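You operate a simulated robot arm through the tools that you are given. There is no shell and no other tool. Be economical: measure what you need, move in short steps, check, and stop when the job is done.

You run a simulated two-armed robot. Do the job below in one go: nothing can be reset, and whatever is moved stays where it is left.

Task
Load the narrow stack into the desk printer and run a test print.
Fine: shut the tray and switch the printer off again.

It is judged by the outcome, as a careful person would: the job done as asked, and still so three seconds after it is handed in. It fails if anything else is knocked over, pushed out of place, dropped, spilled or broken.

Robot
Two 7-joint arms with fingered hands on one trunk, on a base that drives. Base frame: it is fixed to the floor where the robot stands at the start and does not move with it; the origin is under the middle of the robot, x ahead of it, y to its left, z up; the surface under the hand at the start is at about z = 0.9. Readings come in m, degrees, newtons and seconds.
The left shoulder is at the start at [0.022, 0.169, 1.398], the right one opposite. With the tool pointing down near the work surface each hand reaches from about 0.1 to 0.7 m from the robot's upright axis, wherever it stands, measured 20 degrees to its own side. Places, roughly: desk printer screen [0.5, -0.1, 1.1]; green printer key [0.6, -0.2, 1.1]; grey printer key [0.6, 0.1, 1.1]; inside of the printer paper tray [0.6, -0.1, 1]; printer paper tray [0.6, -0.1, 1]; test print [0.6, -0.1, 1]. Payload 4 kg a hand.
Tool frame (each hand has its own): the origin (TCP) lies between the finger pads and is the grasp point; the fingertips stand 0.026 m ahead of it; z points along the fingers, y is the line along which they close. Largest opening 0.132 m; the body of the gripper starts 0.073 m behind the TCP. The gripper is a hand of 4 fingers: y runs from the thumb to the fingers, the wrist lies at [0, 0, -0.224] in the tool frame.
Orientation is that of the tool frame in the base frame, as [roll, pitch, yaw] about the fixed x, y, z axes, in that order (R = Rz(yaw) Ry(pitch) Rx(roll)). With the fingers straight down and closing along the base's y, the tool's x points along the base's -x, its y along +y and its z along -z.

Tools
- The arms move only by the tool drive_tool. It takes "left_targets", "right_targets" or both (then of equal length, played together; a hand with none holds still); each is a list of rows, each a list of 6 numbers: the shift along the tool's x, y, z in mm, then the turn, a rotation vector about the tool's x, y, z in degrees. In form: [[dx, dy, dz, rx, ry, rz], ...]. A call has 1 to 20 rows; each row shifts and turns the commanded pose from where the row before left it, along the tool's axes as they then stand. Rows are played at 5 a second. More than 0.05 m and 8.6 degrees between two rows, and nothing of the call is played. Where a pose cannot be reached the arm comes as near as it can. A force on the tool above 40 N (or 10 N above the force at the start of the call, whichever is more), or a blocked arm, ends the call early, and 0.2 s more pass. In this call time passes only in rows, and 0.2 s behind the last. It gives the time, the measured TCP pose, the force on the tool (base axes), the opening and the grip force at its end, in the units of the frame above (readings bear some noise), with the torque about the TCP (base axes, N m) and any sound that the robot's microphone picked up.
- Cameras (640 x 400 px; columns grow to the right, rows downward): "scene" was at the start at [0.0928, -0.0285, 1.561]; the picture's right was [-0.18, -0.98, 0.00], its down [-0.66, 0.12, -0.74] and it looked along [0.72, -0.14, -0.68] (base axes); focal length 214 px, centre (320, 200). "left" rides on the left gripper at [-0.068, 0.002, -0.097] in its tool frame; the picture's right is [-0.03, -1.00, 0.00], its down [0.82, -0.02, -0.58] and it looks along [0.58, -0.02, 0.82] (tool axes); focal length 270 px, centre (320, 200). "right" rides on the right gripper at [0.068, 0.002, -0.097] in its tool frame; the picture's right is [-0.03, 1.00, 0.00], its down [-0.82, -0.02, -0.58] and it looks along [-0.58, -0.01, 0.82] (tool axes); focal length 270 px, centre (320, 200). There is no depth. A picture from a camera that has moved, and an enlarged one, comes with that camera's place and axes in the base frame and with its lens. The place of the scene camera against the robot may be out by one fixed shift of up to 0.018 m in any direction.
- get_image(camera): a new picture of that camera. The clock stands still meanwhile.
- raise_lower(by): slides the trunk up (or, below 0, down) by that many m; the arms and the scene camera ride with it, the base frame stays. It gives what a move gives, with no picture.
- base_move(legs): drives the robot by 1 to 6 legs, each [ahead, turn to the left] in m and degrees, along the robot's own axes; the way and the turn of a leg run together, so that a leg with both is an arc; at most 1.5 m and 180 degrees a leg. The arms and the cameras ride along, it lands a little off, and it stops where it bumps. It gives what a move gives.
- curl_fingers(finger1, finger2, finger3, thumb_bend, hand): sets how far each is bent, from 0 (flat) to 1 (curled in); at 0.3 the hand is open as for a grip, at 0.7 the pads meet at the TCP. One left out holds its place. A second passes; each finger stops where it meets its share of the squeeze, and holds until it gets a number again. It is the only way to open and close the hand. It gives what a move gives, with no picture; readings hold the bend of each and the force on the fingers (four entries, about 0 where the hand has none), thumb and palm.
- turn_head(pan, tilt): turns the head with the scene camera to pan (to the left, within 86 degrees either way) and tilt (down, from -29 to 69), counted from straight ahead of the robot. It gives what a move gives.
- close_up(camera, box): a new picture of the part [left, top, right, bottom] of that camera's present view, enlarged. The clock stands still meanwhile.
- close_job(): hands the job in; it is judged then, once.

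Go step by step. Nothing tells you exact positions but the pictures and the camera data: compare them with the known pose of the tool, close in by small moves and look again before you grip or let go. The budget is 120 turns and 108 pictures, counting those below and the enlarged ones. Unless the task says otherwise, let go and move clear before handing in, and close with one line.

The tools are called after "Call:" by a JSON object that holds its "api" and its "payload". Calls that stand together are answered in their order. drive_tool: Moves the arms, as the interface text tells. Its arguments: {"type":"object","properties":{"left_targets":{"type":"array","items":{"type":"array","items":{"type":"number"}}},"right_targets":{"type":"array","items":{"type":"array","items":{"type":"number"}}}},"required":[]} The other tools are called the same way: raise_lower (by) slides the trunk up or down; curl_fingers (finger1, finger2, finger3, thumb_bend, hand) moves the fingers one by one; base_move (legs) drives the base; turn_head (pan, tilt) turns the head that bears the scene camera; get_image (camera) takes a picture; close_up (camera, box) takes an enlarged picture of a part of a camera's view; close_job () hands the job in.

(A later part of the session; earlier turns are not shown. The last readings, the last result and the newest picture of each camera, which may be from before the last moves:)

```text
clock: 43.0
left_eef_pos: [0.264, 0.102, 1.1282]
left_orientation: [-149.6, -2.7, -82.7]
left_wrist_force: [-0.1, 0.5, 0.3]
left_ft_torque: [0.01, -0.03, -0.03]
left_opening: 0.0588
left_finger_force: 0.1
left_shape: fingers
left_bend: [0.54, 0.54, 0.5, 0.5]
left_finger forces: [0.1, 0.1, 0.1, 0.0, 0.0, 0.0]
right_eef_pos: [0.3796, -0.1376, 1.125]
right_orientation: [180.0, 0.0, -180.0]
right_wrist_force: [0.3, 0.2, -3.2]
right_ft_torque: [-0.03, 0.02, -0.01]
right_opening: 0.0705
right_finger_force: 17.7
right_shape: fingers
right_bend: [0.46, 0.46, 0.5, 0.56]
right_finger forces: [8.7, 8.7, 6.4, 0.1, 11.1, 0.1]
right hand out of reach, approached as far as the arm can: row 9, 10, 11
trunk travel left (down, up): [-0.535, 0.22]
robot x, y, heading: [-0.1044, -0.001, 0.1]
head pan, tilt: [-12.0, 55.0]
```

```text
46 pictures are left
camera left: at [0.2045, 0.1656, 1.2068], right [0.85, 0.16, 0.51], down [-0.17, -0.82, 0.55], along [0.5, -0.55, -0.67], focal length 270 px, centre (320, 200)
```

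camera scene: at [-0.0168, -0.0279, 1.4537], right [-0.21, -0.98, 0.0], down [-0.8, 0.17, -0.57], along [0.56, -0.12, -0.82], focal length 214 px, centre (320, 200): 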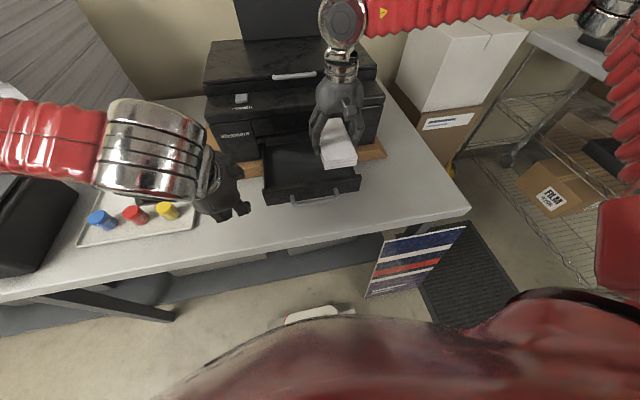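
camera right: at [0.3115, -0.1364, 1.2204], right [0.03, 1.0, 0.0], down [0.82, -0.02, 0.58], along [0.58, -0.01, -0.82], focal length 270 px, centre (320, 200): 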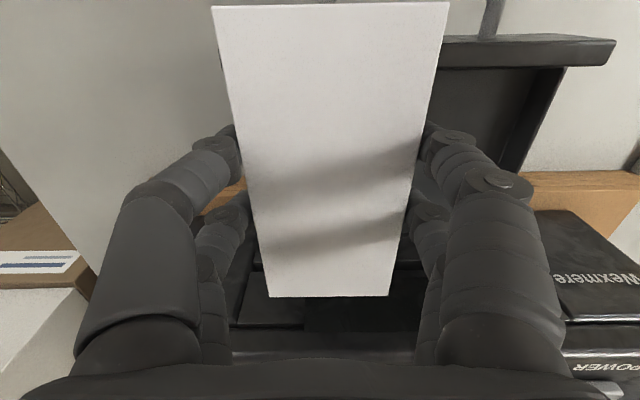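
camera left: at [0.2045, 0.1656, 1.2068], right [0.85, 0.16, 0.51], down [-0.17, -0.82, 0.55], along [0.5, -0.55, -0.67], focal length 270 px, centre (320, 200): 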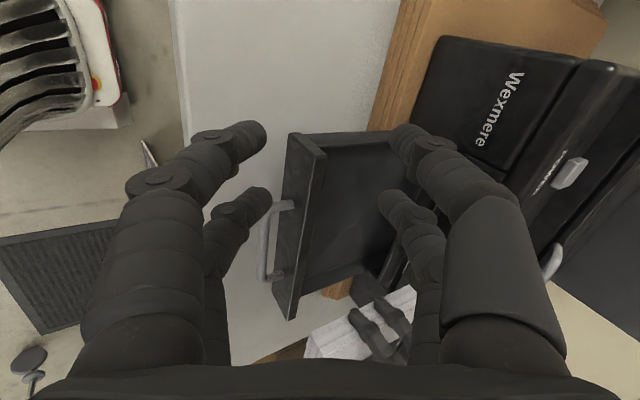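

The right arm can't go further from here. I'll drive the base forward 45 mm to bring the stack over the tray, then shift a bit left.

Call:
{"api": "base_move", "payload": {"legs": [[0.045, 0]]}}

Call:
{"api": "drive_tool", "payload": {"right_targets": [[0, 10, 10, 0, 0, 0], [0, 10, 10, 0, 0, 0], [0, 10, 10, 0, 0, 0]]}}

Call:
{"api": "get_image", "payload": {"camera": "scene"}}

Call:
{"api": "get_image", "payload": {"camera": "left"}}

```text
clock: 43.9
left_eef_pos: [0.3124, 0.1031, 1.1264]
left_orientation: [-149.5, -2.6, -82.6]
left_wrist_force: [0.6, -0.2, -0.3]
left_ft_torque: [0.02, 0.05, 0.05]
left_opening: 0.0588
left_finger_force: 0.0
left_shape: fingers
left_bend: [0.54, 0.54, 0.5, 0.5]
left_finger forces: [0.0, 0.1, 0.0, 0.0, 0.0, 0.0]
right_eef_pos: [0.4286, -0.1382, 1.1241]
right_orientation: [179.9, 0.0, -179.9]
right_wrist_force: [0.3, 0.0, -3.0]
right_ft_torque: [-0.03, 0.07, 0.03]
right_opening: 0.0706
right_finger_force: 17.5
right_shape: fingers
right_bend: [0.46, 0.46, 0.5, 0.56]
right_finger forces: [8.7, 8.7, 6.2, 0.0, 11.1, 0.1]
trunk travel left (down, up): [-0.535, 0.22]
robot x, y, heading: [-0.0542, -0.0026, -0.0]
head pan, tilt: [-12.0, 55.0]
```

```text
clock: 44.7
left_eef_pos: [0.31, 0.1012, 1.1296]
left_orientation: [-149.5, -2.8, -82.6]
left_wrist_force: [0.4, 0.7, 0.8]
left_ft_torque: [0.01, -0.03, 0.02]
left_opening: 0.059
left_finger_force: 0.1
left_shape: fingers
left_bend: [0.54, 0.54, 0.5, 0.5]
left_finger forces: [0.0, 0.0, 0.0, 0.0, 0.0, 0.1]
right_eef_pos: [0.4114, -0.1371, 1.104]
right_orientation: [179.7, 0.2, -179.9]
right_wrist_force: [-0.6, -0.5, -2.0]
right_ft_torque: [-0.02, -0.01, -0.01]
right_opening: 0.0706
right_finger_force: 17.2
right_shape: fingers
right_bend: [0.46, 0.46, 0.5, 0.56]
right_finger forces: [8.7, 8.7, 6.3, 0.0, 11.1, 0.0]
right hand out of reach, approached as far as the arm can: row 1, 2, 3
trunk travel left (down, up): [-0.535, 0.22]
robot x, y, heading: [-0.0593, 0.0012, 0.3]
head pan, tilt: [-12.0, 55.0]
```

```text
45 pictures are left
camera scene: at [0.0273, -0.028, 1.4538], right [-0.21, -0.98, 0.0], down [-0.8, 0.17, -0.57], along [0.56, -0.12, -0.82], focal length 214 px, centre (320, 200)
```

scene: 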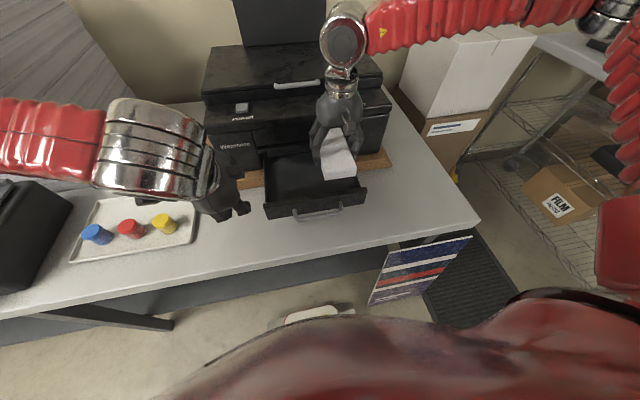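

```text
44 pictures are left
camera left: at [0.2488, 0.1659, 1.2078], right [0.85, 0.16, 0.51], down [-0.17, -0.82, 0.55], along [0.5, -0.55, -0.67], focal length 270 px, centre (320, 200)
```

left: 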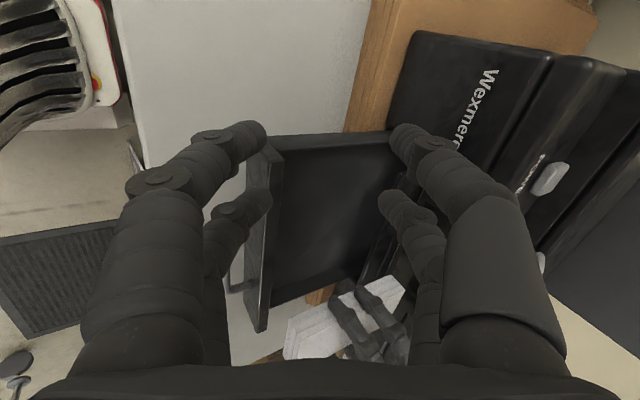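

The right hand is at its leftward limit, but turning the base left about 6° would carry the stack to roughly (0.423, -0.087). I'll do that and counter-turn the hand.

Call:
{"api": "base_move", "payload": {"legs": [[0, 6]]}}

Call:
{"api": "drive_tool", "payload": {"right_targets": [[0, 0, 0, 0, 0, 2], [0, 0, 0, 0, 0, 2], [0, 0, 0, 0, 0, 2]]}}

Call:
{"api": "get_image", "payload": {"camera": "scene"}}

Call:
{"api": "get_image", "payload": {"camera": "right"}}

Call:
{"api": "get_image", "payload": {"camera": "left"}}

```text
clock: 45.6
left_eef_pos: [0.2985, 0.1382, 1.1295]
left_orientation: [-149.5, -2.5, -76.4]
left_wrist_force: [-0.9, -0.3, 0.7]
left_ft_torque: [0.01, -0.04, 0.0]
left_opening: 0.0593
left_finger_force: 0.0
left_shape: fingers
left_bend: [0.54, 0.54, 0.5, 0.5]
left_finger forces: [0.0, 0.1, 0.1, 0.0, 0.1, 0.1]
right_eef_pos: [0.4222, -0.0887, 1.1065]
right_orientation: [179.3, 0.4, -174.0]
right_wrist_force: [0.6, -0.1, -2.0]
right_ft_torque: [-0.01, 0.0, 0.0]
right_opening: 0.0707
right_finger_force: 17.5
right_shape: fingers
right_bend: [0.46, 0.46, 0.5, 0.56]
right_finger forces: [8.7, 8.7, 6.3, 0.0, 11.1, 0.1]
trunk travel left (down, up): [-0.535, 0.22]
robot x, y, heading: [-0.0599, -0.013, 6.1]
head pan, tilt: [-12.0, 55.0]
```

```text
clock: 46.4
left_eef_pos: [0.299, 0.1376, 1.1289]
left_orientation: [-149.5, -2.5, -76.6]
left_wrist_force: [0.3, 0.5, 0.6]
left_ft_torque: [0.01, 0.0, 0.0]
left_opening: 0.0591
left_finger_force: 0.2
left_shape: fingers
left_bend: [0.54, 0.54, 0.5, 0.5]
left_finger forces: [0.0, 0.0, 0.1, 0.0, 0.0, 0.0]
right_eef_pos: [0.4229, -0.0892, 1.1052]
right_orientation: [179.3, 0.4, -179.9]
right_wrist_force: [0.1, -0.6, -2.3]
right_ft_torque: [-0.02, 0.04, 0.0]
right_opening: 0.0703
right_finger_force: 17.5
right_shape: fingers
right_bend: [0.46, 0.46, 0.5, 0.56]
right_finger forces: [8.7, 8.7, 6.3, 0.0, 11.0, 0.1]
trunk travel left (down, up): [-0.535, 0.22]
robot x, y, heading: [-0.0565, -0.0099, 6.1]
head pan, tilt: [-12.0, 55.0]
```

```text
43 pictures are left
camera scene: at [0.0303, -0.0254, 1.4537], right [-0.1, -0.99, 0.0], down [-0.82, 0.08, -0.57], along [0.57, -0.06, -0.82], focal length 214 px, centre (320, 200)
```

scene: 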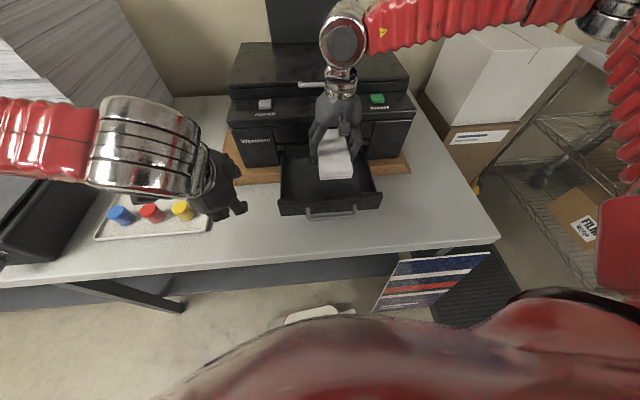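

```text
42 pictures are left
camera right: at [0.3529, -0.0879, 1.2002], right [0.02, 1.0, 0.01], down [0.81, -0.03, 0.58], along [0.58, 0.0, -0.81], focal length 270 px, centre (320, 200)
```

right: 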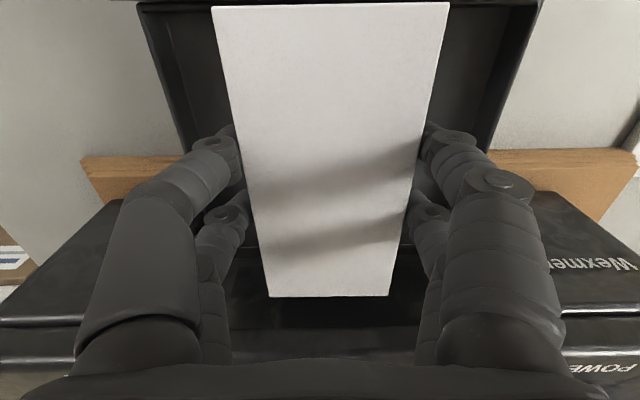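

```text
41 pictures are left
camera left: at [0.2326, 0.1959, 1.2084], right [0.83, 0.25, 0.5], down [-0.08, -0.84, 0.54], along [0.56, -0.49, -0.67], focal length 270 px, centre (320, 200)
```

left: 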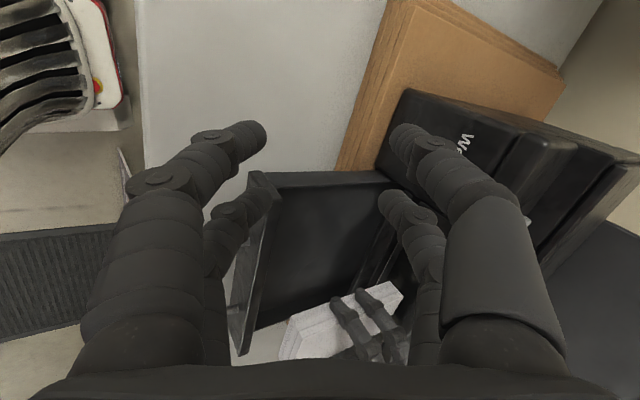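

The stack is centred over the tray. I need the ledge's front edge relative to the stack's far end, so I'll zoom in.

Call:
{"api": "close_up", "payload": {"camera": "right", "box": [180, 220, 480, 370]}}

Call:
{"api": "close_up", "payload": {"camera": "scene", "box": [260, 100, 400, 220]}}

Call:
{"api": "close_up", "payload": {"camera": "left", "box": [220, 150, 460, 370]}}

```text
2.13 times, centred on (330, 295) of right
camera zoom: at [0.3529, -0.0879, 1.2002], right [0.02, 1.0, 0.01], down [0.81, -0.03, 0.58], along [0.58, 0.0, -0.81], focal length 577 px, centre (299, -3)
```

zoom: 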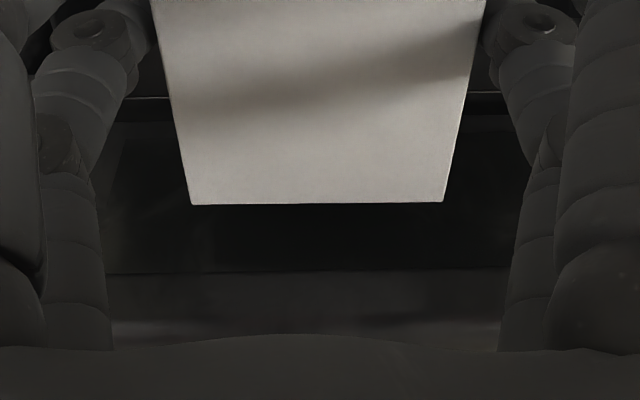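

```text
3.33 times, centred on (330, 160) of scene
camera zoom: at [0.0303, -0.0254, 1.4537], right [-0.1, -0.99, 0.0], down [-0.82, 0.08, -0.57], along [0.57, -0.06, -0.82], focal length 715 px, centre (287, 333)
```

zoom: 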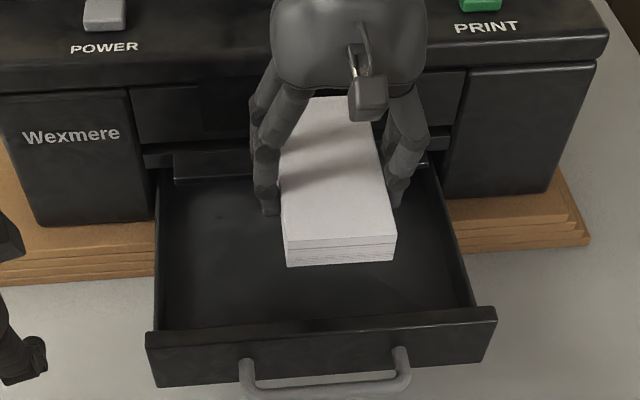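

```text
1.82 times, centred on (340, 260) of left
camera zoom: at [0.2326, 0.1959, 1.2084], right [0.83, 0.25, 0.5], down [-0.08, -0.84, 0.54], along [0.56, -0.49, -0.67], focal length 491 px, centre (284, 91)
```

zoom: 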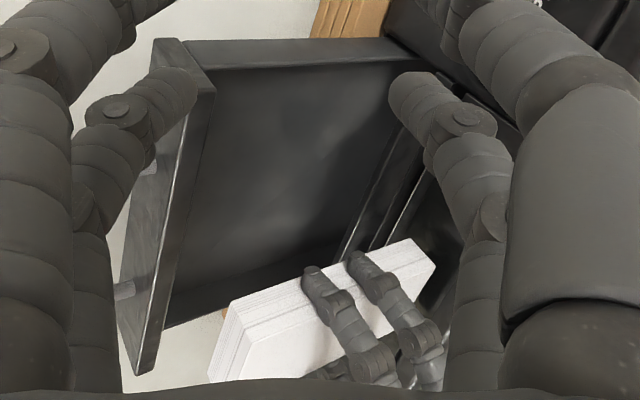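

The ledge front appears to be at about x=0.53 and the tray front's inner face at about 0.354. I'll shift 14 mm forward and lower partway, to just above the tray walls.

Call:
{"api": "drive_tool", "payload": {"right_targets": [[-7, 0, 15, 0, 0, 0], [-7, 0, 15, 0, 0, 0], [0, 0, 15, 0, 0, 0], [0, 0, 10, 0, 0, 0]]}}

Call:
{"api": "get_image", "payload": {"camera": "right"}}

Call:
{"api": "close_up", "payload": {"camera": "scene", "box": [260, 100, 400, 220]}}

Call:
{"api": "close_up", "payload": {"camera": "left", "box": [220, 150, 460, 370]}}

```text
clock: 47.4
left_eef_pos: [0.2985, 0.1396, 1.129]
left_orientation: [-149.7, -2.6, -76.5]
left_wrist_force: [0.6, 0.3, -1.0]
left_ft_torque: [0.01, -0.01, 0.02]
left_opening: 0.059
left_finger_force: 0.1
left_shape: fingers
left_bend: [0.54, 0.54, 0.5, 0.5]
left_finger forces: [0.0, 0.1, 0.1, 0.0, 0.0, 0.0]
right_eef_pos: [0.4271, -0.1063, 1.0595]
right_orientation: [179.0, 0.5, -179.8]
right_wrist_force: [1.0, 1.1, 3.2]
right_ft_torque: [-0.06, -0.37, 0.11]
right_opening: 0.0704
right_finger_force: 17.9
right_shape: fingers
right_bend: [0.45, 0.46, 0.52, 0.56]
right_finger forces: [9.3, 9.0, 6.5, 0.1, 10.2, 0.0]
right hand out of reach, approached as far as the arm can: row 1, 2, 3, 4
trunk travel left (down, up): [-0.535, 0.22]
robot x, y, heading: [-0.0598, -0.0063, 6.1]
head pan, tilt: [-12.0, 55.0]
```

```text
37 pictures are left
camera right: at [0.3579, -0.1062, 1.154], right [0.02, 1.0, 0.02], down [0.81, -0.03, 0.58], along [0.58, 0.0, -0.81], focal length 270 px, centre (320, 200)
```

right: 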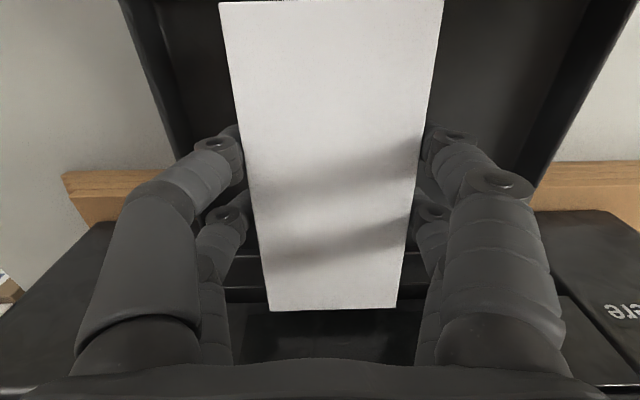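

```text
3.33 times, centred on (330, 160) of scene
camera zoom: at [0.0299, -0.0249, 1.4538], right [-0.1, -0.99, 0.0], down [-0.82, 0.08, -0.57], along [0.57, -0.06, -0.82], focal length 715 px, centre (287, 333)
```

zoom: 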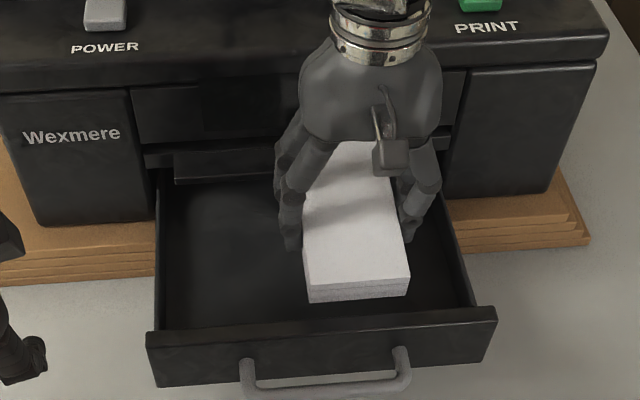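

```text
1.82 times, centred on (340, 260) of left
camera zoom: at [0.2324, 0.1965, 1.2085], right [0.83, 0.25, 0.5], down [-0.08, -0.83, 0.54], along [0.56, -0.49, -0.67], focal length 491 px, centre (284, 91)
```

zoom: 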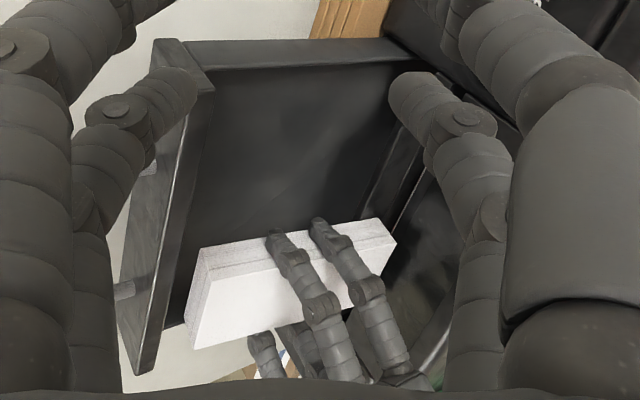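

The exposed space (about 0.146 m) is too tight for the stack, and its far end just brushed the ledge. I'll lift the stack, move it aside, and use the left hand to draw the tray out further.

Call:
{"api": "drive_tool", "payload": {"right_targets": [[5, 0, -30, 0, 0, 0], [0, 0, -30, 0, 0, 0], [0, 0, -30, 0, 0, 0], [0, -40, 0, 0, 0, 0], [0, -40, 0, 0, 0, 0], [0, -40, 0, 0, 0, 0], [0, -40, 0, 0, 0, 0], [0, -40, 0, 0, 0, 0]]}}

Call:
{"api": "get_image", "payload": {"camera": "left"}}

```text
clock: 49.2
left_eef_pos: [0.2985, 0.1378, 1.1288]
left_orientation: [-149.6, -2.5, -76.6]
left_wrist_force: [-0.7, -0.8, -0.1]
left_ft_torque: [-0.01, -0.01, -0.02]
left_opening: 0.0591
left_finger_force: 0.1
left_shape: fingers
left_bend: [0.54, 0.54, 0.5, 0.5]
left_finger forces: [0.1, 0.0, 0.0, 0.0, 0.0, 0.0]
right_eef_pos: [0.4235, -0.3107, 1.145]
right_orientation: [179.2, 0.4, -179.8]
right_wrist_force: [0.2, -0.9, -2.4]
right_ft_torque: [0.02, 0.04, 0.0]
right_opening: 0.0706
right_finger_force: 16.6
right_shape: fingers
right_bend: [0.45, 0.46, 0.51, 0.56]
right_finger forces: [8.7, 8.3, 6.2, 0.1, 10.9, 0.0]
trunk travel left (down, up): [-0.535, 0.22]
robot x, y, heading: [-0.0591, -0.0075, 6.1]
head pan, tilt: [-12.0, 55.0]
```

```text
34 pictures are left
camera left: at [0.2325, 0.195, 1.2087], right [0.83, 0.25, 0.5], down [-0.08, -0.84, 0.54], along [0.56, -0.49, -0.67], focal length 270 px, centre (320, 200)
```

left: 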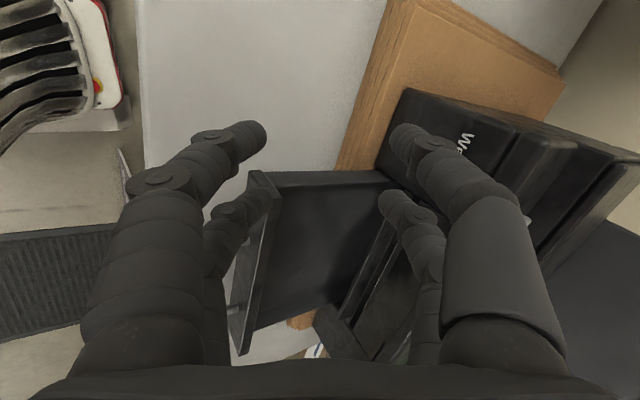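

A simpler pull is to pinch the tray's front panel from above, one digit pair inside and one outside. I'll straighten the left hand and bring it above the panel at about (0.345, -0.05).

Call:
{"api": "drive_tool", "payload": {"left_targets": [[0, 0, 0, -7.5, 0, 0], [0, 0, 0, -7.5, 0, 0], [0, 0, 0, -7.5, 0, 0], [0, 0, 0, -7.5, 0, 0], [0, 0, 0, 0, 0, 6.7], [0, 0, 0, 0, 0, 6.7], [37.6, -9.3, 6, 0, 0, 0], [37.6, -9.3, 6, 0, 0, 0], [37.6, -9.3, 6, 0, 0, 0], [37.6, -9.3, 6, 0, 0, 0], [37.6, -9.3, 6, 0, 0, 0]]}}

Call:
{"api": "get_image", "payload": {"camera": "left"}}

```text
clock: 51.6
left_eef_pos: [0.3472, -0.0539, 1.1078]
left_orientation: [-179.1, -2.3, -89.9]
left_wrist_force: [-0.1, -1.0, 0.2]
left_ft_torque: [0.06, -0.01, -0.01]
left_opening: 0.0589
left_finger_force: 0.0
left_shape: fingers
left_bend: [0.54, 0.54, 0.5, 0.5]
left_finger forces: [0.1, 0.0, 0.0, 0.1, 0.0, 0.0]
right_eef_pos: [0.4238, -0.3118, 1.146]
right_orientation: [179.2, 0.3, -179.8]
right_wrist_force: [-0.4, -0.4, -3.3]
right_ft_torque: [0.01, 0.02, 0.03]
right_opening: 0.0705
right_finger_force: 17.6
right_shape: fingers
right_bend: [0.45, 0.46, 0.51, 0.56]
right_finger forces: [8.7, 8.3, 6.2, 0.0, 10.8, 0.0]
trunk travel left (down, up): [-0.535, 0.22]
robot x, y, heading: [-0.0595, -0.0077, 6.3]
head pan, tilt: [-12.0, 55.0]
```

```text
33 pictures are left
camera left: at [0.3436, 0.0179, 1.2007], right [1.0, 0.03, 0.01], down [0.01, -0.79, 0.61], along [0.03, -0.61, -0.79], focal length 270 px, centre (320, 200)
```

left: 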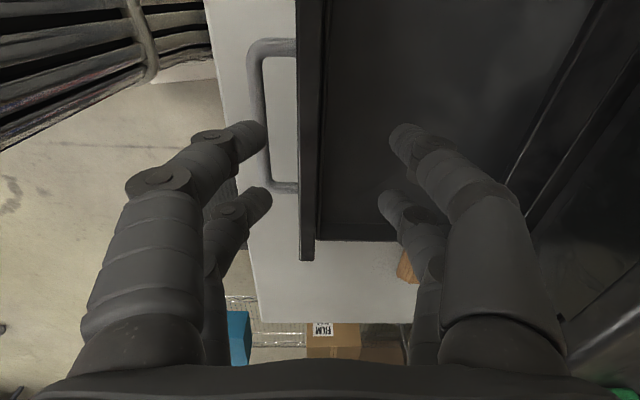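

The panel is centred between the pairs and the bar is outside them. Descending to straddle the panel.

Call:
{"api": "drive_tool", "payload": {"left_targets": [[10, 2, 14, 0, 0, 0], [10, 2, 14, 0, 0, 0], [0, 0, 14, 0, 0, 0], [0, 0, 14, 0, 0, 0], [0, 0, 14, 0, 0, 0], [0, 0, 14, 0, 0, 0]]}}

Call:
{"api": "get_image", "payload": {"camera": "left"}}

```text
clock: 53.0
left_eef_pos: [0.3443, -0.0736, 1.0249]
left_orientation: [-179.2, -2.3, -89.9]
left_wrist_force: [-0.2, 0.5, -0.3]
left_ft_torque: [0.01, -0.02, -0.02]
left_opening: 0.0588
left_finger_force: 0.1
left_shape: fingers
left_bend: [0.54, 0.54, 0.5, 0.5]
left_finger forces: [0.0, 0.0, 0.0, 0.0, 0.0, 0.0]
right_eef_pos: [0.4235, -0.3098, 1.1468]
right_orientation: [179.3, 0.3, -179.9]
right_wrist_force: [0.2, -0.9, -2.6]
right_ft_torque: [-0.04, 0.01, 0.0]
right_opening: 0.0707
right_finger_force: 17.1
right_shape: fingers
right_bend: [0.45, 0.46, 0.51, 0.56]
right_finger forces: [8.7, 8.2, 6.2, 0.0, 10.8, 0.0]
trunk travel left (down, up): [-0.535, 0.22]
robot x, y, heading: [-0.0594, -0.0083, 6.0]
head pan, tilt: [-12.0, 55.0]
```

```text
32 pictures are left
camera left: at [0.3405, -0.0014, 1.1176], right [1.0, 0.03, 0.01], down [0.01, -0.79, 0.61], along [0.03, -0.61, -0.79], focal length 270 px, centre (320, 200)
```

left: 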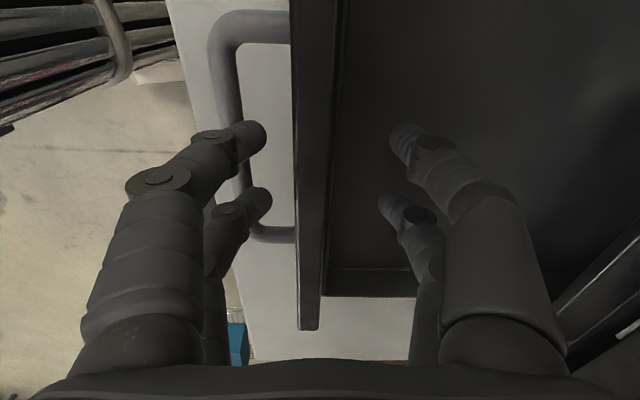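

The tips are about level with the panel top. I'll go 14 mm deeper and close on the panel.

Call:
{"api": "drive_tool", "payload": {"left_targets": [[0, 0, 7, 0, 0, 0], [0, 0, 7, 0, 0, 0]]}}

Call:
{"api": "curl_fingers", "payload": {"hand": "left", "finger1": 0.72, "finger2": 0.72, "finger3": 0.72, "thumb_bend": 0.72}}

Call:
{"api": "get_image", "payload": {"camera": "left"}}

```text
clock: 53.6
left_eef_pos: [0.3461, -0.0736, 1.0107]
left_orientation: [-179.2, -2.4, -89.9]
left_wrist_force: [-0.5, 0.6, 0.9]
left_ft_torque: [0.02, -0.02, -0.03]
left_opening: 0.0585
left_finger_force: 0.2
left_shape: fingers
left_bend: [0.54, 0.54, 0.5, 0.5]
left_finger forces: [0.1, 0.0, 0.1, 0.1, 0.1, 0.1]
right_eef_pos: [0.4233, -0.31, 1.1462]
right_orientation: [179.2, 0.3, -180.0]
right_wrist_force: [0.6, -0.1, -2.8]
right_ft_torque: [0.01, 0.0, 0.03]
right_opening: 0.0708
right_finger_force: 17.1
right_shape: fingers
right_bend: [0.45, 0.46, 0.51, 0.56]
right_finger forces: [8.7, 8.2, 6.3, 0.0, 10.7, 0.0]
trunk travel left (down, up): [-0.535, 0.22]
robot x, y, heading: [-0.0561, -0.0086, 6.1]
head pan, tilt: [-12.0, 55.0]
```

```text
clock: 54.6
left_eef_pos: [0.3452, -0.0734, 1.0096]
left_orientation: [-179.0, -2.4, -89.9]
left_wrist_force: [0.3, -0.5, -3.3]
left_ft_torque: [-0.03, 0.02, -0.07]
left_opening: 0.0179
left_finger_force: 12.1
left_shape: fingers
left_bend: [0.68, 0.67, 0.69, 0.67]
left_finger forces: [6.5, 6.7, 4.3, 0.0, 7.0, 0.0]
right_eef_pos: [0.4222, -0.3104, 1.1468]
right_orientation: [179.3, 0.3, -179.8]
right_wrist_force: [-0.1, -0.4, -2.8]
right_ft_torque: [-0.04, 0.04, -0.05]
right_opening: 0.0706
right_finger_force: 17.4
right_shape: fingers
right_bend: [0.45, 0.46, 0.51, 0.56]
right_finger forces: [8.7, 8.2, 6.2, 0.1, 10.8, 0.1]
trunk travel left (down, up): [-0.535, 0.22]
robot x, y, heading: [-0.0604, -0.0076, 6.1]
head pan, tilt: [-12.0, 55.0]
```

```text
31 pictures are left
camera left: at [0.3412, -0.002, 1.1041], right [1.0, 0.03, 0.01], down [0.01, -0.79, 0.61], along [0.03, -0.61, -0.79], focal length 270 px, centre (320, 200)
```

left: 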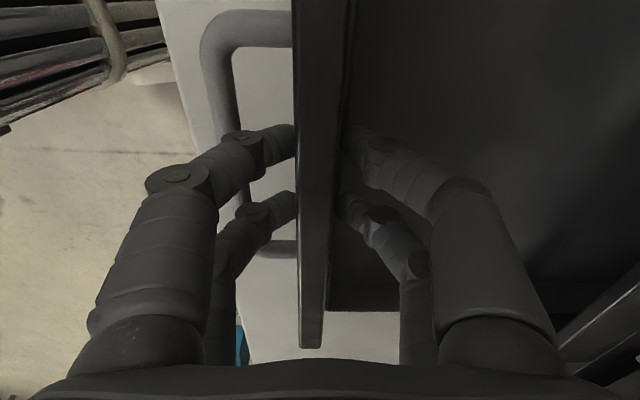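

The panel is firmly pinched. Pulling 45 mm outward.

Call:
{"api": "drive_tool", "payload": {"left_targets": [[0, 9, 0, 0, 0, 0], [0, 9, 0, 0, 0, 0], [0, 9, 0, 0, 0, 0], [0, 9, 0, 0, 0, 0], [0, 9, 0, 0, 0, 0]]}}

Call:
{"api": "close_up", "payload": {"camera": "scene", "box": [260, 100, 420, 230]}}

```text
clock: 55.8
left_eef_pos: [0.2999, -0.0729, 1.0097]
left_orientation: [-179.0, -2.5, -89.9]
left_wrist_force: [-0.2, 2.6, 7.8]
left_ft_torque: [-0.02, -0.06, -0.07]
left_opening: 0.0177
left_finger_force: 15.2
left_shape: fingers
left_bend: [0.68, 0.68, 0.7, 0.67]
left_finger forces: [7.3, 7.6, 7.6, 0.1, 8.3, 0.0]
right_eef_pos: [0.422, -0.309, 1.1457]
right_orientation: [179.3, 0.3, -179.8]
right_wrist_force: [-0.5, 0.6, -2.2]
right_ft_torque: [-0.02, 0.0, 0.02]
right_opening: 0.0706
right_finger_force: 17.1
right_shape: fingers
right_bend: [0.45, 0.46, 0.51, 0.56]
right_finger forces: [8.7, 8.1, 6.2, 0.0, 10.8, 0.0]
trunk travel left (down, up): [-0.535, 0.22]
robot x, y, heading: [-0.0587, -0.0078, 6.1]
head pan, tilt: [-12.0, 55.0]
```

```text
3.08 times, centred on (340, 165) of scene
camera zoom: at [0.0297, -0.025, 1.4538], right [-0.1, -0.99, 0.0], down [-0.82, 0.08, -0.57], along [0.57, -0.06, -0.82], focal length 660 px, centre (258, 308)
```

zoom: 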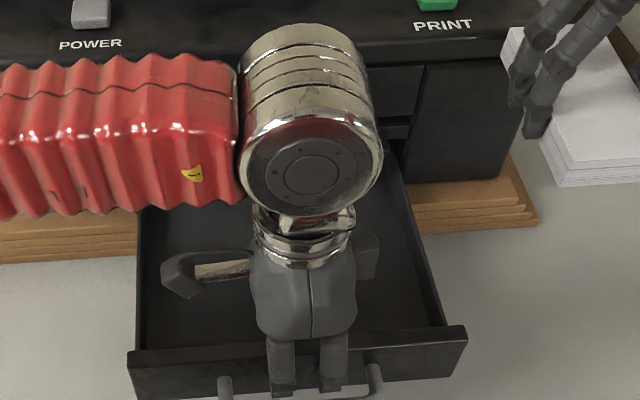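

The tray now has about 0.19 m exposed. I'll release the left hand, raise it, and move it back left.

Call:
{"api": "curl_fingers", "payload": {"hand": "left", "finger1": 0.54, "finger2": 0.54, "finger3": 0.5, "thumb_bend": 0.5}}

Call:
{"api": "drive_tool", "payload": {"left_targets": [[0, 0, -15, 0, 0, 0], [0, 0, -20, 0, 0, 0], [0, 0, -25, 0, 0, 0], [0, 0, -30, 0, 0, 0], [0, 0, -30, 0, 0, 0], [-40, 0, 0, 0, 0, 0], [-40, 0, 0, 0, 0, 0], [-40, 0, 0, 0, 0, 0], [-40, 0, 0, 0, 0, 0], [-40, 0, 0, 0, 0, 0]]}}

Call:
{"api": "drive_tool", "payload": {"right_targets": [[0, 40, 0, 0, 0, 0], [0, 40, 0, 0, 0, 0], [0, 40, 0, 0, 0, 0], [0, 40, 0, 0, 0, 0], [0, 40, 0, 0, 0, 0]]}}

Call:
{"api": "get_image", "payload": {"camera": "right"}}

Call:
{"api": "close_up", "payload": {"camera": "scene", "box": [240, 100, 420, 230]}}

```text
clock: 56.8
left_eef_pos: [0.301, -0.0729, 1.0095]
left_orientation: [-179.1, -2.4, -89.9]
left_wrist_force: [-0.2, -1.3, -0.3]
left_ft_torque: [-0.03, -0.01, 0.0]
left_opening: 0.0594
left_finger_force: 0.2
left_shape: fingers
left_bend: [0.54, 0.54, 0.5, 0.5]
left_finger forces: [0.0, 0.2, 0.0, 0.0, 0.0, 0.0]
right_eef_pos: [0.4225, -0.3103, 1.1454]
right_orientation: [179.3, 0.3, -180.0]
right_wrist_force: [0.4, -0.5, -2.0]
right_ft_torque: [0.0, 0.04, 0.04]
right_opening: 0.0707
right_finger_force: 17.2
right_shape: fingers
right_bend: [0.45, 0.46, 0.51, 0.56]
right_finger forces: [8.6, 8.3, 6.3, 0.0, 10.7, 0.1]
trunk travel left (down, up): [-0.535, 0.22]
robot x, y, heading: [-0.0581, -0.0093, 6.0]
head pan, tilt: [-12.0, 55.0]
```

```text
clock: 59.0
left_eef_pos: [0.2961, 0.1342, 1.1222]
left_orientation: [-179.1, -2.5, -89.8]
left_wrist_force: [-0.1, 0.4, 0.5]
left_ft_torque: [0.0, -0.03, 0.0]
left_opening: 0.0592
left_finger_force: 0.1
left_shape: fingers
left_bend: [0.54, 0.54, 0.5, 0.5]
left_finger forces: [0.1, 0.1, 0.0, 0.0, 0.1, 0.0]
right_eef_pos: [0.4218, -0.3091, 1.1463]
right_orientation: [179.3, 0.3, -179.9]
right_wrist_force: [0.0, 0.8, -2.8]
right_ft_torque: [-0.03, 0.02, -0.03]
right_opening: 0.071
right_finger_force: 17.2
right_shape: fingers
right_bend: [0.45, 0.46, 0.51, 0.56]
right_finger forces: [8.7, 8.2, 6.2, 0.0, 10.8, 0.0]
trunk travel left (down, up): [-0.535, 0.22]
robot x, y, heading: [-0.0573, -0.0077, 6.0]
head pan, tilt: [-12.0, 55.0]
```

```text
clock: 60.2
left_eef_pos: [0.298, 0.1349, 1.1222]
left_orientation: [-179.1, -2.4, -89.9]
left_wrist_force: [0.0, -0.5, 0.6]
left_ft_torque: [-0.01, 0.01, 0.02]
left_opening: 0.0593
left_finger_force: 0.1
left_shape: fingers
left_bend: [0.54, 0.54, 0.5, 0.5]
left_finger forces: [0.0, 0.0, 0.1, 0.0, 0.0, 0.1]
right_eef_pos: [0.424, -0.1089, 1.1458]
right_orientation: [179.4, 0.2, -179.9]
right_wrist_force: [0.0, 0.6, -2.5]
right_ft_torque: [-0.03, 0.01, 0.01]
right_opening: 0.0706
right_finger_force: 16.9
right_shape: fingers
right_bend: [0.45, 0.46, 0.51, 0.56]
right_finger forces: [8.6, 8.2, 6.2, 0.1, 10.5, 0.1]
trunk travel left (down, up): [-0.535, 0.22]
robot x, y, heading: [-0.0579, -0.01, 6.1]
head pan, tilt: [-12.0, 55.0]
```

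```text
29 pictures are left
camera right: at [0.3543, -0.1076, 1.2413], right [0.02, 1.0, 0.01], down [0.81, -0.03, 0.58], along [0.58, -0.01, -0.81], focal length 270 px, centre (320, 200)
```

right: 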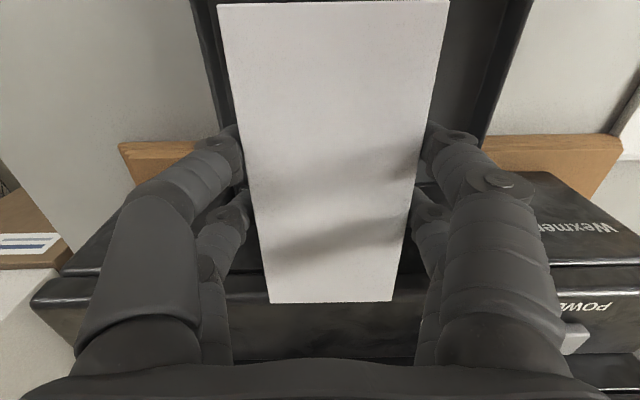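

```text
3.08 times, centred on (330, 165) of scene
camera zoom: at [0.0314, -0.0242, 1.4536], right [-0.1, -0.99, 0.0], down [-0.82, 0.08, -0.57], along [0.57, -0.06, -0.82], focal length 660 px, centre (289, 308)
```

zoom: 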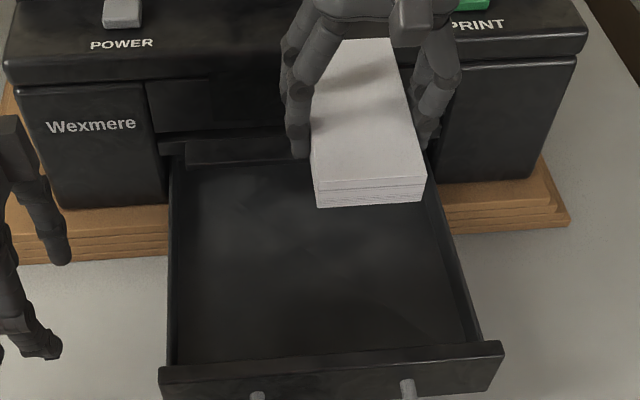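

There's plenty of room now. I'll centre the stack at x≈0.40 and descend into the tray.

Call:
{"api": "drive_tool", "payload": {"right_targets": [[11, 5, 0, 0, 0, 0], [11, 5, 10, 0, 0, 0], [0, 0, 20, 0, 0, 0], [0, 0, 25, 0, 0, 0], [0, 0, 25, 0, 0, 0], [0, 0, 25, 0, 0, 0], [0, 0, 15, 0, 0, 0]]}}

Call:
{"api": "close_up", "payload": {"camera": "scene", "box": [240, 100, 420, 230]}}

```text
clock: 61.8
left_eef_pos: [0.2971, 0.1335, 1.1223]
left_orientation: [-179.1, -2.5, -89.8]
left_wrist_force: [-0.1, -0.5, 0.3]
left_ft_torque: [-0.01, 0.01, 0.0]
left_opening: 0.0593
left_finger_force: 0.0
left_shape: fingers
left_bend: [0.54, 0.54, 0.5, 0.5]
left_finger forces: [0.1, 0.0, 0.0, 0.0, 0.0, 0.1]
right_eef_pos: [0.3991, -0.1086, 1.0347]
right_orientation: [179.1, 0.3, -179.9]
right_wrist_force: [0.4, -0.6, -2.6]
right_ft_torque: [-0.01, 0.02, -0.04]
right_opening: 0.0705
right_finger_force: 17.1
right_shape: fingers
right_bend: [0.45, 0.46, 0.51, 0.56]
right_finger forces: [8.6, 8.2, 6.2, 0.0, 10.6, 0.1]
right hand out of reach, approached as far as the arm can: row 6, 7
trunk travel left (down, up): [-0.535, 0.22]
robot x, y, heading: [-0.0582, -0.0061, 6.1]
head pan, tilt: [-12.0, 55.0]
```

```text
3.08 times, centred on (330, 165) of scene
camera zoom: at [0.0304, -0.0253, 1.4537], right [-0.1, -0.99, 0.0], down [-0.82, 0.08, -0.57], along [0.57, -0.06, -0.82], focal length 660 px, centre (289, 308)
```

zoom: 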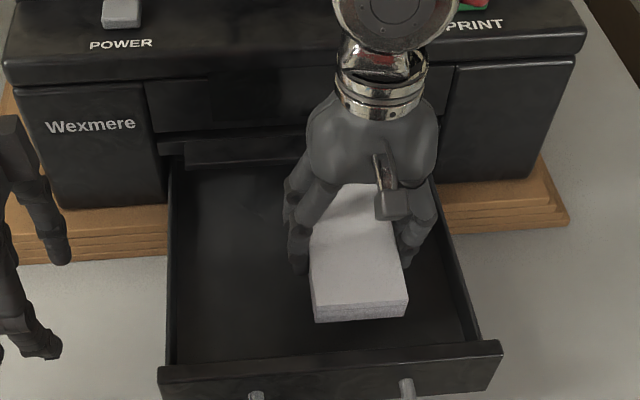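

The arm is at its low limit again, so I'll use the trunk to lower the stack the rest of the way, gradually.

Call:
{"api": "raise_lower", "payload": {"by": -0.03}}

Call:
{"api": "raise_lower", "payload": {"by": -0.01}}

Call:
{"api": "close_up", "payload": {"camera": "scene", "box": [240, 100, 420, 230]}}

```text
clock: 62.6
left_eef_pos: [0.2959, 0.1319, 1.0914]
left_orientation: [-178.9, -2.4, -89.9]
left_wrist_force: [-0.6, -0.8, -0.5]
left_ft_torque: [0.0, -0.01, 0.0]
left_opening: 0.0596
left_finger_force: 0.1
left_shape: fingers
left_bend: [0.54, 0.54, 0.5, 0.5]
left_finger forces: [0.1, 0.0, 0.0, 0.1, 0.1, 0.0]
right_eef_pos: [0.3969, -0.1072, 1.0045]
right_orientation: [179.3, 0.2, -179.9]
right_wrist_force: [0.1, 0.5, -3.1]
right_ft_torque: [-0.01, 0.03, -0.02]
right_opening: 0.0702
right_finger_force: 16.3
right_shape: fingers
right_bend: [0.45, 0.46, 0.51, 0.56]
right_finger forces: [8.7, 8.2, 6.2, 0.0, 10.6, 0.0]
trunk travel left (down, up): [-0.505, 0.25]
robot x, y, heading: [-0.0576, -0.0074, 6.0]
head pan, tilt: [-12.0, 55.0]
```

```text
clock: 63.2
left_eef_pos: [0.2946, 0.1297, 1.0824]
left_orientation: [-179.1, -2.4, -90.0]
left_wrist_force: [-0.2, 0.0, -0.2]
left_ft_torque: [0.03, 0.0, 0.03]
left_opening: 0.0593
left_finger_force: 0.1
left_shape: fingers
left_bend: [0.54, 0.54, 0.5, 0.5]
left_finger forces: [0.1, 0.0, 0.0, 0.1, 0.0, 0.0]
right_eef_pos: [0.3968, -0.1091, 0.9941]
right_orientation: [179.3, 0.4, -179.9]
right_wrist_force: [-0.4, -0.1, 3.0]
right_ft_torque: [-0.15, 0.26, 0.01]
right_opening: 0.0703
right_finger_force: 18.1
right_shape: fingers
right_bend: [0.45, 0.46, 0.51, 0.56]
right_finger forces: [8.7, 8.5, 7.2, 0.0, 11.7, 0.0]
trunk travel left (down, up): [-0.495, 0.26]
robot x, y, heading: [-0.0596, -0.0067, 6.2]
head pan, tilt: [-12.0, 55.0]
```

```text
3.08 times, centred on (330, 165) of scene
camera zoom: at [0.0338, -0.0248, 1.4136], right [-0.1, -0.99, 0.0], down [-0.82, 0.08, -0.57], along [0.57, -0.06, -0.82], focal length 660 px, centre (289, 308)
```

zoom: 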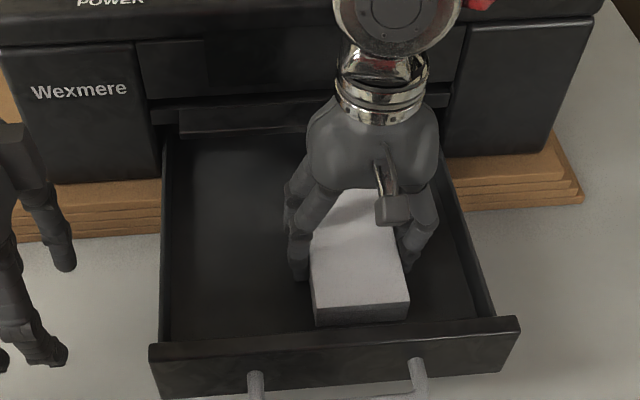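

The stack has touched the tray floor (about 6 N change). Releasing and lifting clear.

Call:
{"api": "curl_fingers", "payload": {"hand": "right", "finger1": 0.36, "finger2": 0.36, "finger3": 0.36, "thumb_bend": 0.36}}

Call:
{"api": "drive_tool", "payload": {"right_targets": [[0, 0, -10, 0, 0, 0], [0, 0, -20, 0, 0, 0], [0, 0, -30, 0, 0, 0], [0, 0, -40, 0, 0, 0], [0, 0, -40, 0, 0, 0], [0, -40, 0, 0, 0, 0], [0, -40, 0, 0, 0, 0], [0, -40, 0, 0, 0, 0], [0, -40, 0, 0, 0, 0]]}}

Call:
{"api": "close_up", "payload": {"camera": "scene", "box": [240, 100, 420, 230]}}

```text
clock: 64.2
left_eef_pos: [0.2968, 0.1299, 1.0804]
left_orientation: [-179.1, -2.4, -89.9]
left_wrist_force: [0.4, 0.1, -0.8]
left_ft_torque: [0.0, 0.04, 0.0]
left_opening: 0.0594
left_finger_force: 0.0
left_shape: fingers
left_bend: [0.54, 0.54, 0.5, 0.5]
left_finger forces: [0.0, 0.0, 0.0, 0.0, 0.1, 0.0]
right_eef_pos: [0.3973, -0.1086, 0.9952]
right_orientation: [179.4, 0.3, -179.9]
right_wrist_force: [-0.4, -0.8, -0.1]
right_ft_torque: [-0.02, 0.02, 0.01]
right_opening: 0.1128
right_finger_force: 0.0
right_shape: fingers
right_bend: [0.36, 0.36, 0.36, 0.36]
right_finger forces: [0.0, 0.0, 0.0, 0.1, 0.1, 0.0]
trunk travel left (down, up): [-0.495, 0.26]
robot x, y, heading: [-0.0571, -0.0076, 6.2]
head pan, tilt: [-12.0, 55.0]
```

```text
clock: 66.2
left_eef_pos: [0.2958, 0.1309, 1.0818]
left_orientation: [-179.0, -2.3, -89.9]
left_wrist_force: [0.5, -0.4, 0.0]
left_ft_torque: [0.02, 0.01, -0.01]
left_opening: 0.0594
left_finger_force: 0.1
left_shape: fingers
left_bend: [0.54, 0.54, 0.5, 0.5]
left_finger forces: [0.0, 0.0, 0.0, 0.0, 0.0, 0.0]
right_eef_pos: [0.3938, -0.2698, 1.1308]
right_orientation: [179.2, 0.3, -179.9]
right_wrist_force: [-0.4, -0.4, -0.3]
right_ft_torque: [0.01, -0.02, 0.0]
right_opening: 0.1127
right_finger_force: 0.0
right_shape: fingers
right_bend: [0.36, 0.36, 0.36, 0.36]
right_finger forces: [0.0, 0.0, 0.0, 0.0, 0.0, 0.1]
trunk travel left (down, up): [-0.495, 0.26]
robot x, y, heading: [-0.0575, -0.0091, 6.1]
head pan, tilt: [-12.0, 55.0]
```

```text
3.08 times, centred on (330, 165) of scene
camera zoom: at [0.0333, -0.0255, 1.4136], right [-0.1, -0.99, 0.0], down [-0.81, 0.08, -0.57], along [0.57, -0.06, -0.82], focal length 660 px, centre (289, 308)
```

zoom: 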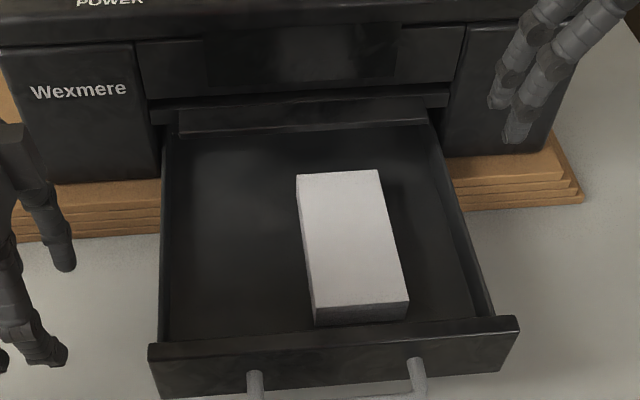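

The stack lies flat in the tray. I'll pinch the tray front again with the left hand, and push it partway in while watching the force.

Call:
{"api": "drive_tool", "payload": {"left_targets": [[40.8, 0, -4, 0, 0, 0], [40.8, 0, 0, 0, 0, 0], [40.8, 0, 0, 0, 0, 0], [40.8, -2, 0, 0, 0, 0], [40.8, -2, 0, 0, 0, 0], [0, 0, 16, 0, 0, 0], [0, 0, 16, 0, 0, 0], [0, 0, 16, 0, 0, 0]]}}

Call:
{"api": "get_image", "payload": {"camera": "left"}}

```text
clock: 68.0
left_eef_pos: [0.3025, -0.0747, 1.0449]
left_orientation: [-179.1, -2.4, -89.9]
left_wrist_force: [-0.4, -0.1, 0.4]
left_ft_torque: [0.02, 0.02, 0.03]
left_opening: 0.0593
left_finger_force: 0.6
left_shape: fingers
left_bend: [0.54, 0.54, 0.5, 0.5]
left_finger forces: [0.3, 0.0, 0.0, 0.0, 0.1, 0.0]
right_eef_pos: [0.3952, -0.2673, 1.1309]
right_orientation: [179.2, 0.3, -179.9]
right_wrist_force: [-1.0, 0.1, -1.1]
right_ft_torque: [-0.02, 0.0, -0.01]
right_opening: 0.113
right_finger_force: 0.0
right_shape: fingers
right_bend: [0.36, 0.36, 0.36, 0.36]
right_finger forces: [0.0, 0.0, 0.1, 0.1, 0.0, 0.0]
trunk travel left (down, up): [-0.495, 0.26]
robot x, y, heading: [-0.0595, -0.0075, 6.3]
head pan, tilt: [-12.0, 55.0]
```

```text
24 pictures are left
camera left: at [0.2989, -0.0033, 1.1387], right [1.0, 0.03, 0.01], down [0.01, -0.79, 0.61], along [0.03, -0.61, -0.79], focal length 270 px, centre (320, 200)
```

left: 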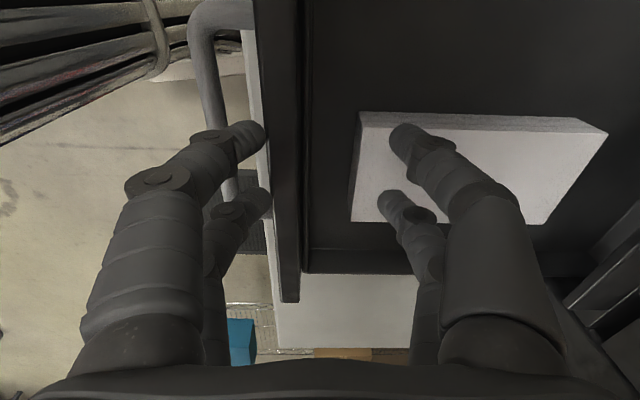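

The tray front sits about 15 mm further out than assumed. I'll lift slightly, shift back 18 mm and narrow the inner pair so it doesn't land on the stack, then pinch.

Call:
{"api": "drive_tool", "payload": {"left_targets": [[0, 0, -12, 0, 0, 0], [0, 18, 0, 0, 0, 0]]}}

Call:
{"api": "curl_fingers", "payload": {"hand": "left", "finger1": 0.54, "finger2": 0.54, "finger3": 0.57, "thumb_bend": 0.57}}

Call:
{"api": "drive_tool", "payload": {"left_targets": [[0, 0, 12, 0, 0, 0], [0, 0, 12, 0, 0, 0], [0, 0, 10, 0, 0, 0], [0, 0, 10, 0, 0, 0]]}}

Call:
{"api": "get_image", "payload": {"camera": "left"}}

```text
clock: 68.6
left_eef_pos: [0.2805, -0.0752, 1.0577]
left_orientation: [-179.2, -2.5, -89.9]
left_wrist_force: [0.1, 0.4, 0.8]
left_ft_torque: [0.01, -0.01, 0.02]
left_opening: 0.0592
left_finger_force: 0.1
left_shape: fingers
left_bend: [0.54, 0.54, 0.5, 0.5]
left_finger forces: [0.0, 0.1, 0.0, 0.0, 0.0, 0.1]
right_eef_pos: [0.3951, -0.2688, 1.1308]
right_orientation: [179.3, 0.3, -180.0]
right_wrist_force: [0.5, 0.3, 0.4]
right_ft_torque: [-0.01, -0.01, 0.02]
right_opening: 0.1129
right_finger_force: 0.1
right_shape: fingers
right_bend: [0.36, 0.36, 0.36, 0.36]
right_finger forces: [0.1, 0.0, 0.0, 0.0, 0.0, 0.1]
trunk travel left (down, up): [-0.495, 0.26]
robot x, y, heading: [-0.0579, -0.0053, 5.9]
head pan, tilt: [-12.0, 55.0]
```

```text
clock: 69.6
left_eef_pos: [0.2827, -0.0745, 1.0565]
left_orientation: [-179.1, -2.3, -89.9]
left_wrist_force: [-0.2, -0.3, 0.1]
left_ft_torque: [-0.01, 0.0, 0.04]
left_opening: 0.0494
left_finger_force: 0.1
left_shape: fingers
left_bend: [0.54, 0.54, 0.56, 0.56]
left_finger forces: [0.0, 0.1, 0.0, 0.0, 0.0, 0.1]
right_eef_pos: [0.3948, -0.2688, 1.1315]
right_orientation: [179.3, 0.3, -179.9]
right_wrist_force: [-0.7, -0.5, 0.1]
right_ft_torque: [-0.02, 0.03, 0.01]
right_opening: 0.113
right_finger_force: 0.0
right_shape: fingers
right_bend: [0.36, 0.36, 0.36, 0.36]
right_finger forces: [0.0, 0.1, 0.1, 0.1, 0.0, 0.0]
trunk travel left (down, up): [-0.495, 0.26]
robot x, y, heading: [-0.0567, -0.0088, 6.2]
head pan, tilt: [-12.0, 55.0]
```

```text
clock: 70.6
left_eef_pos: [0.2856, -0.0773, 1.0145]
left_orientation: [-179.1, -2.3, -90.0]
left_wrist_force: [0.5, 0.6, 2.4]
left_ft_torque: [0.03, -0.02, -0.02]
left_opening: 0.0477
left_finger_force: 1.0
left_shape: fingers
left_bend: [0.54, 0.54, 0.56, 0.56]
left_finger forces: [0.8, 0.3, 0.5, 0.1, 0.7, 0.1]
right_eef_pos: [0.3954, -0.269, 1.1308]
right_orientation: [179.4, 0.2, -179.9]
right_wrist_force: [-0.3, 0.0, 0.0]
right_ft_torque: [0.0, 0.0, -0.02]
right_opening: 0.1128
right_finger_force: 0.1
right_shape: fingers
right_bend: [0.36, 0.36, 0.36, 0.36]
right_finger forces: [0.0, 0.0, 0.1, 0.0, 0.1, 0.0]
trunk travel left (down, up): [-0.495, 0.26]
robot x, y, heading: [-0.0573, -0.0077, 6.1]
head pan, tilt: [-12.0, 55.0]
```

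```text
23 pictures are left
camera left: at [0.2811, -0.0062, 1.1077], right [1.0, 0.03, 0.02], down [0.01, -0.79, 0.61], along [0.03, -0.61, -0.79], focal length 270 px, centre (320, 200)
```

left: 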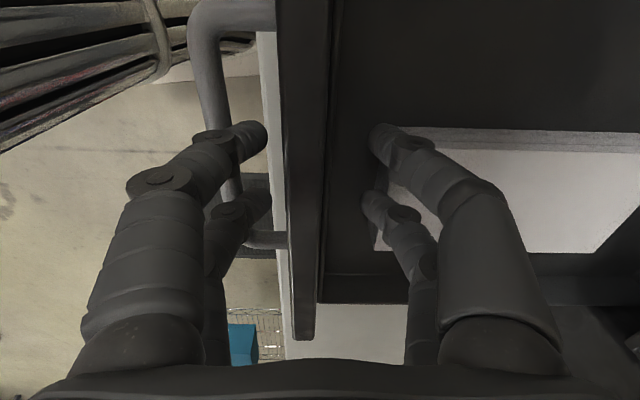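

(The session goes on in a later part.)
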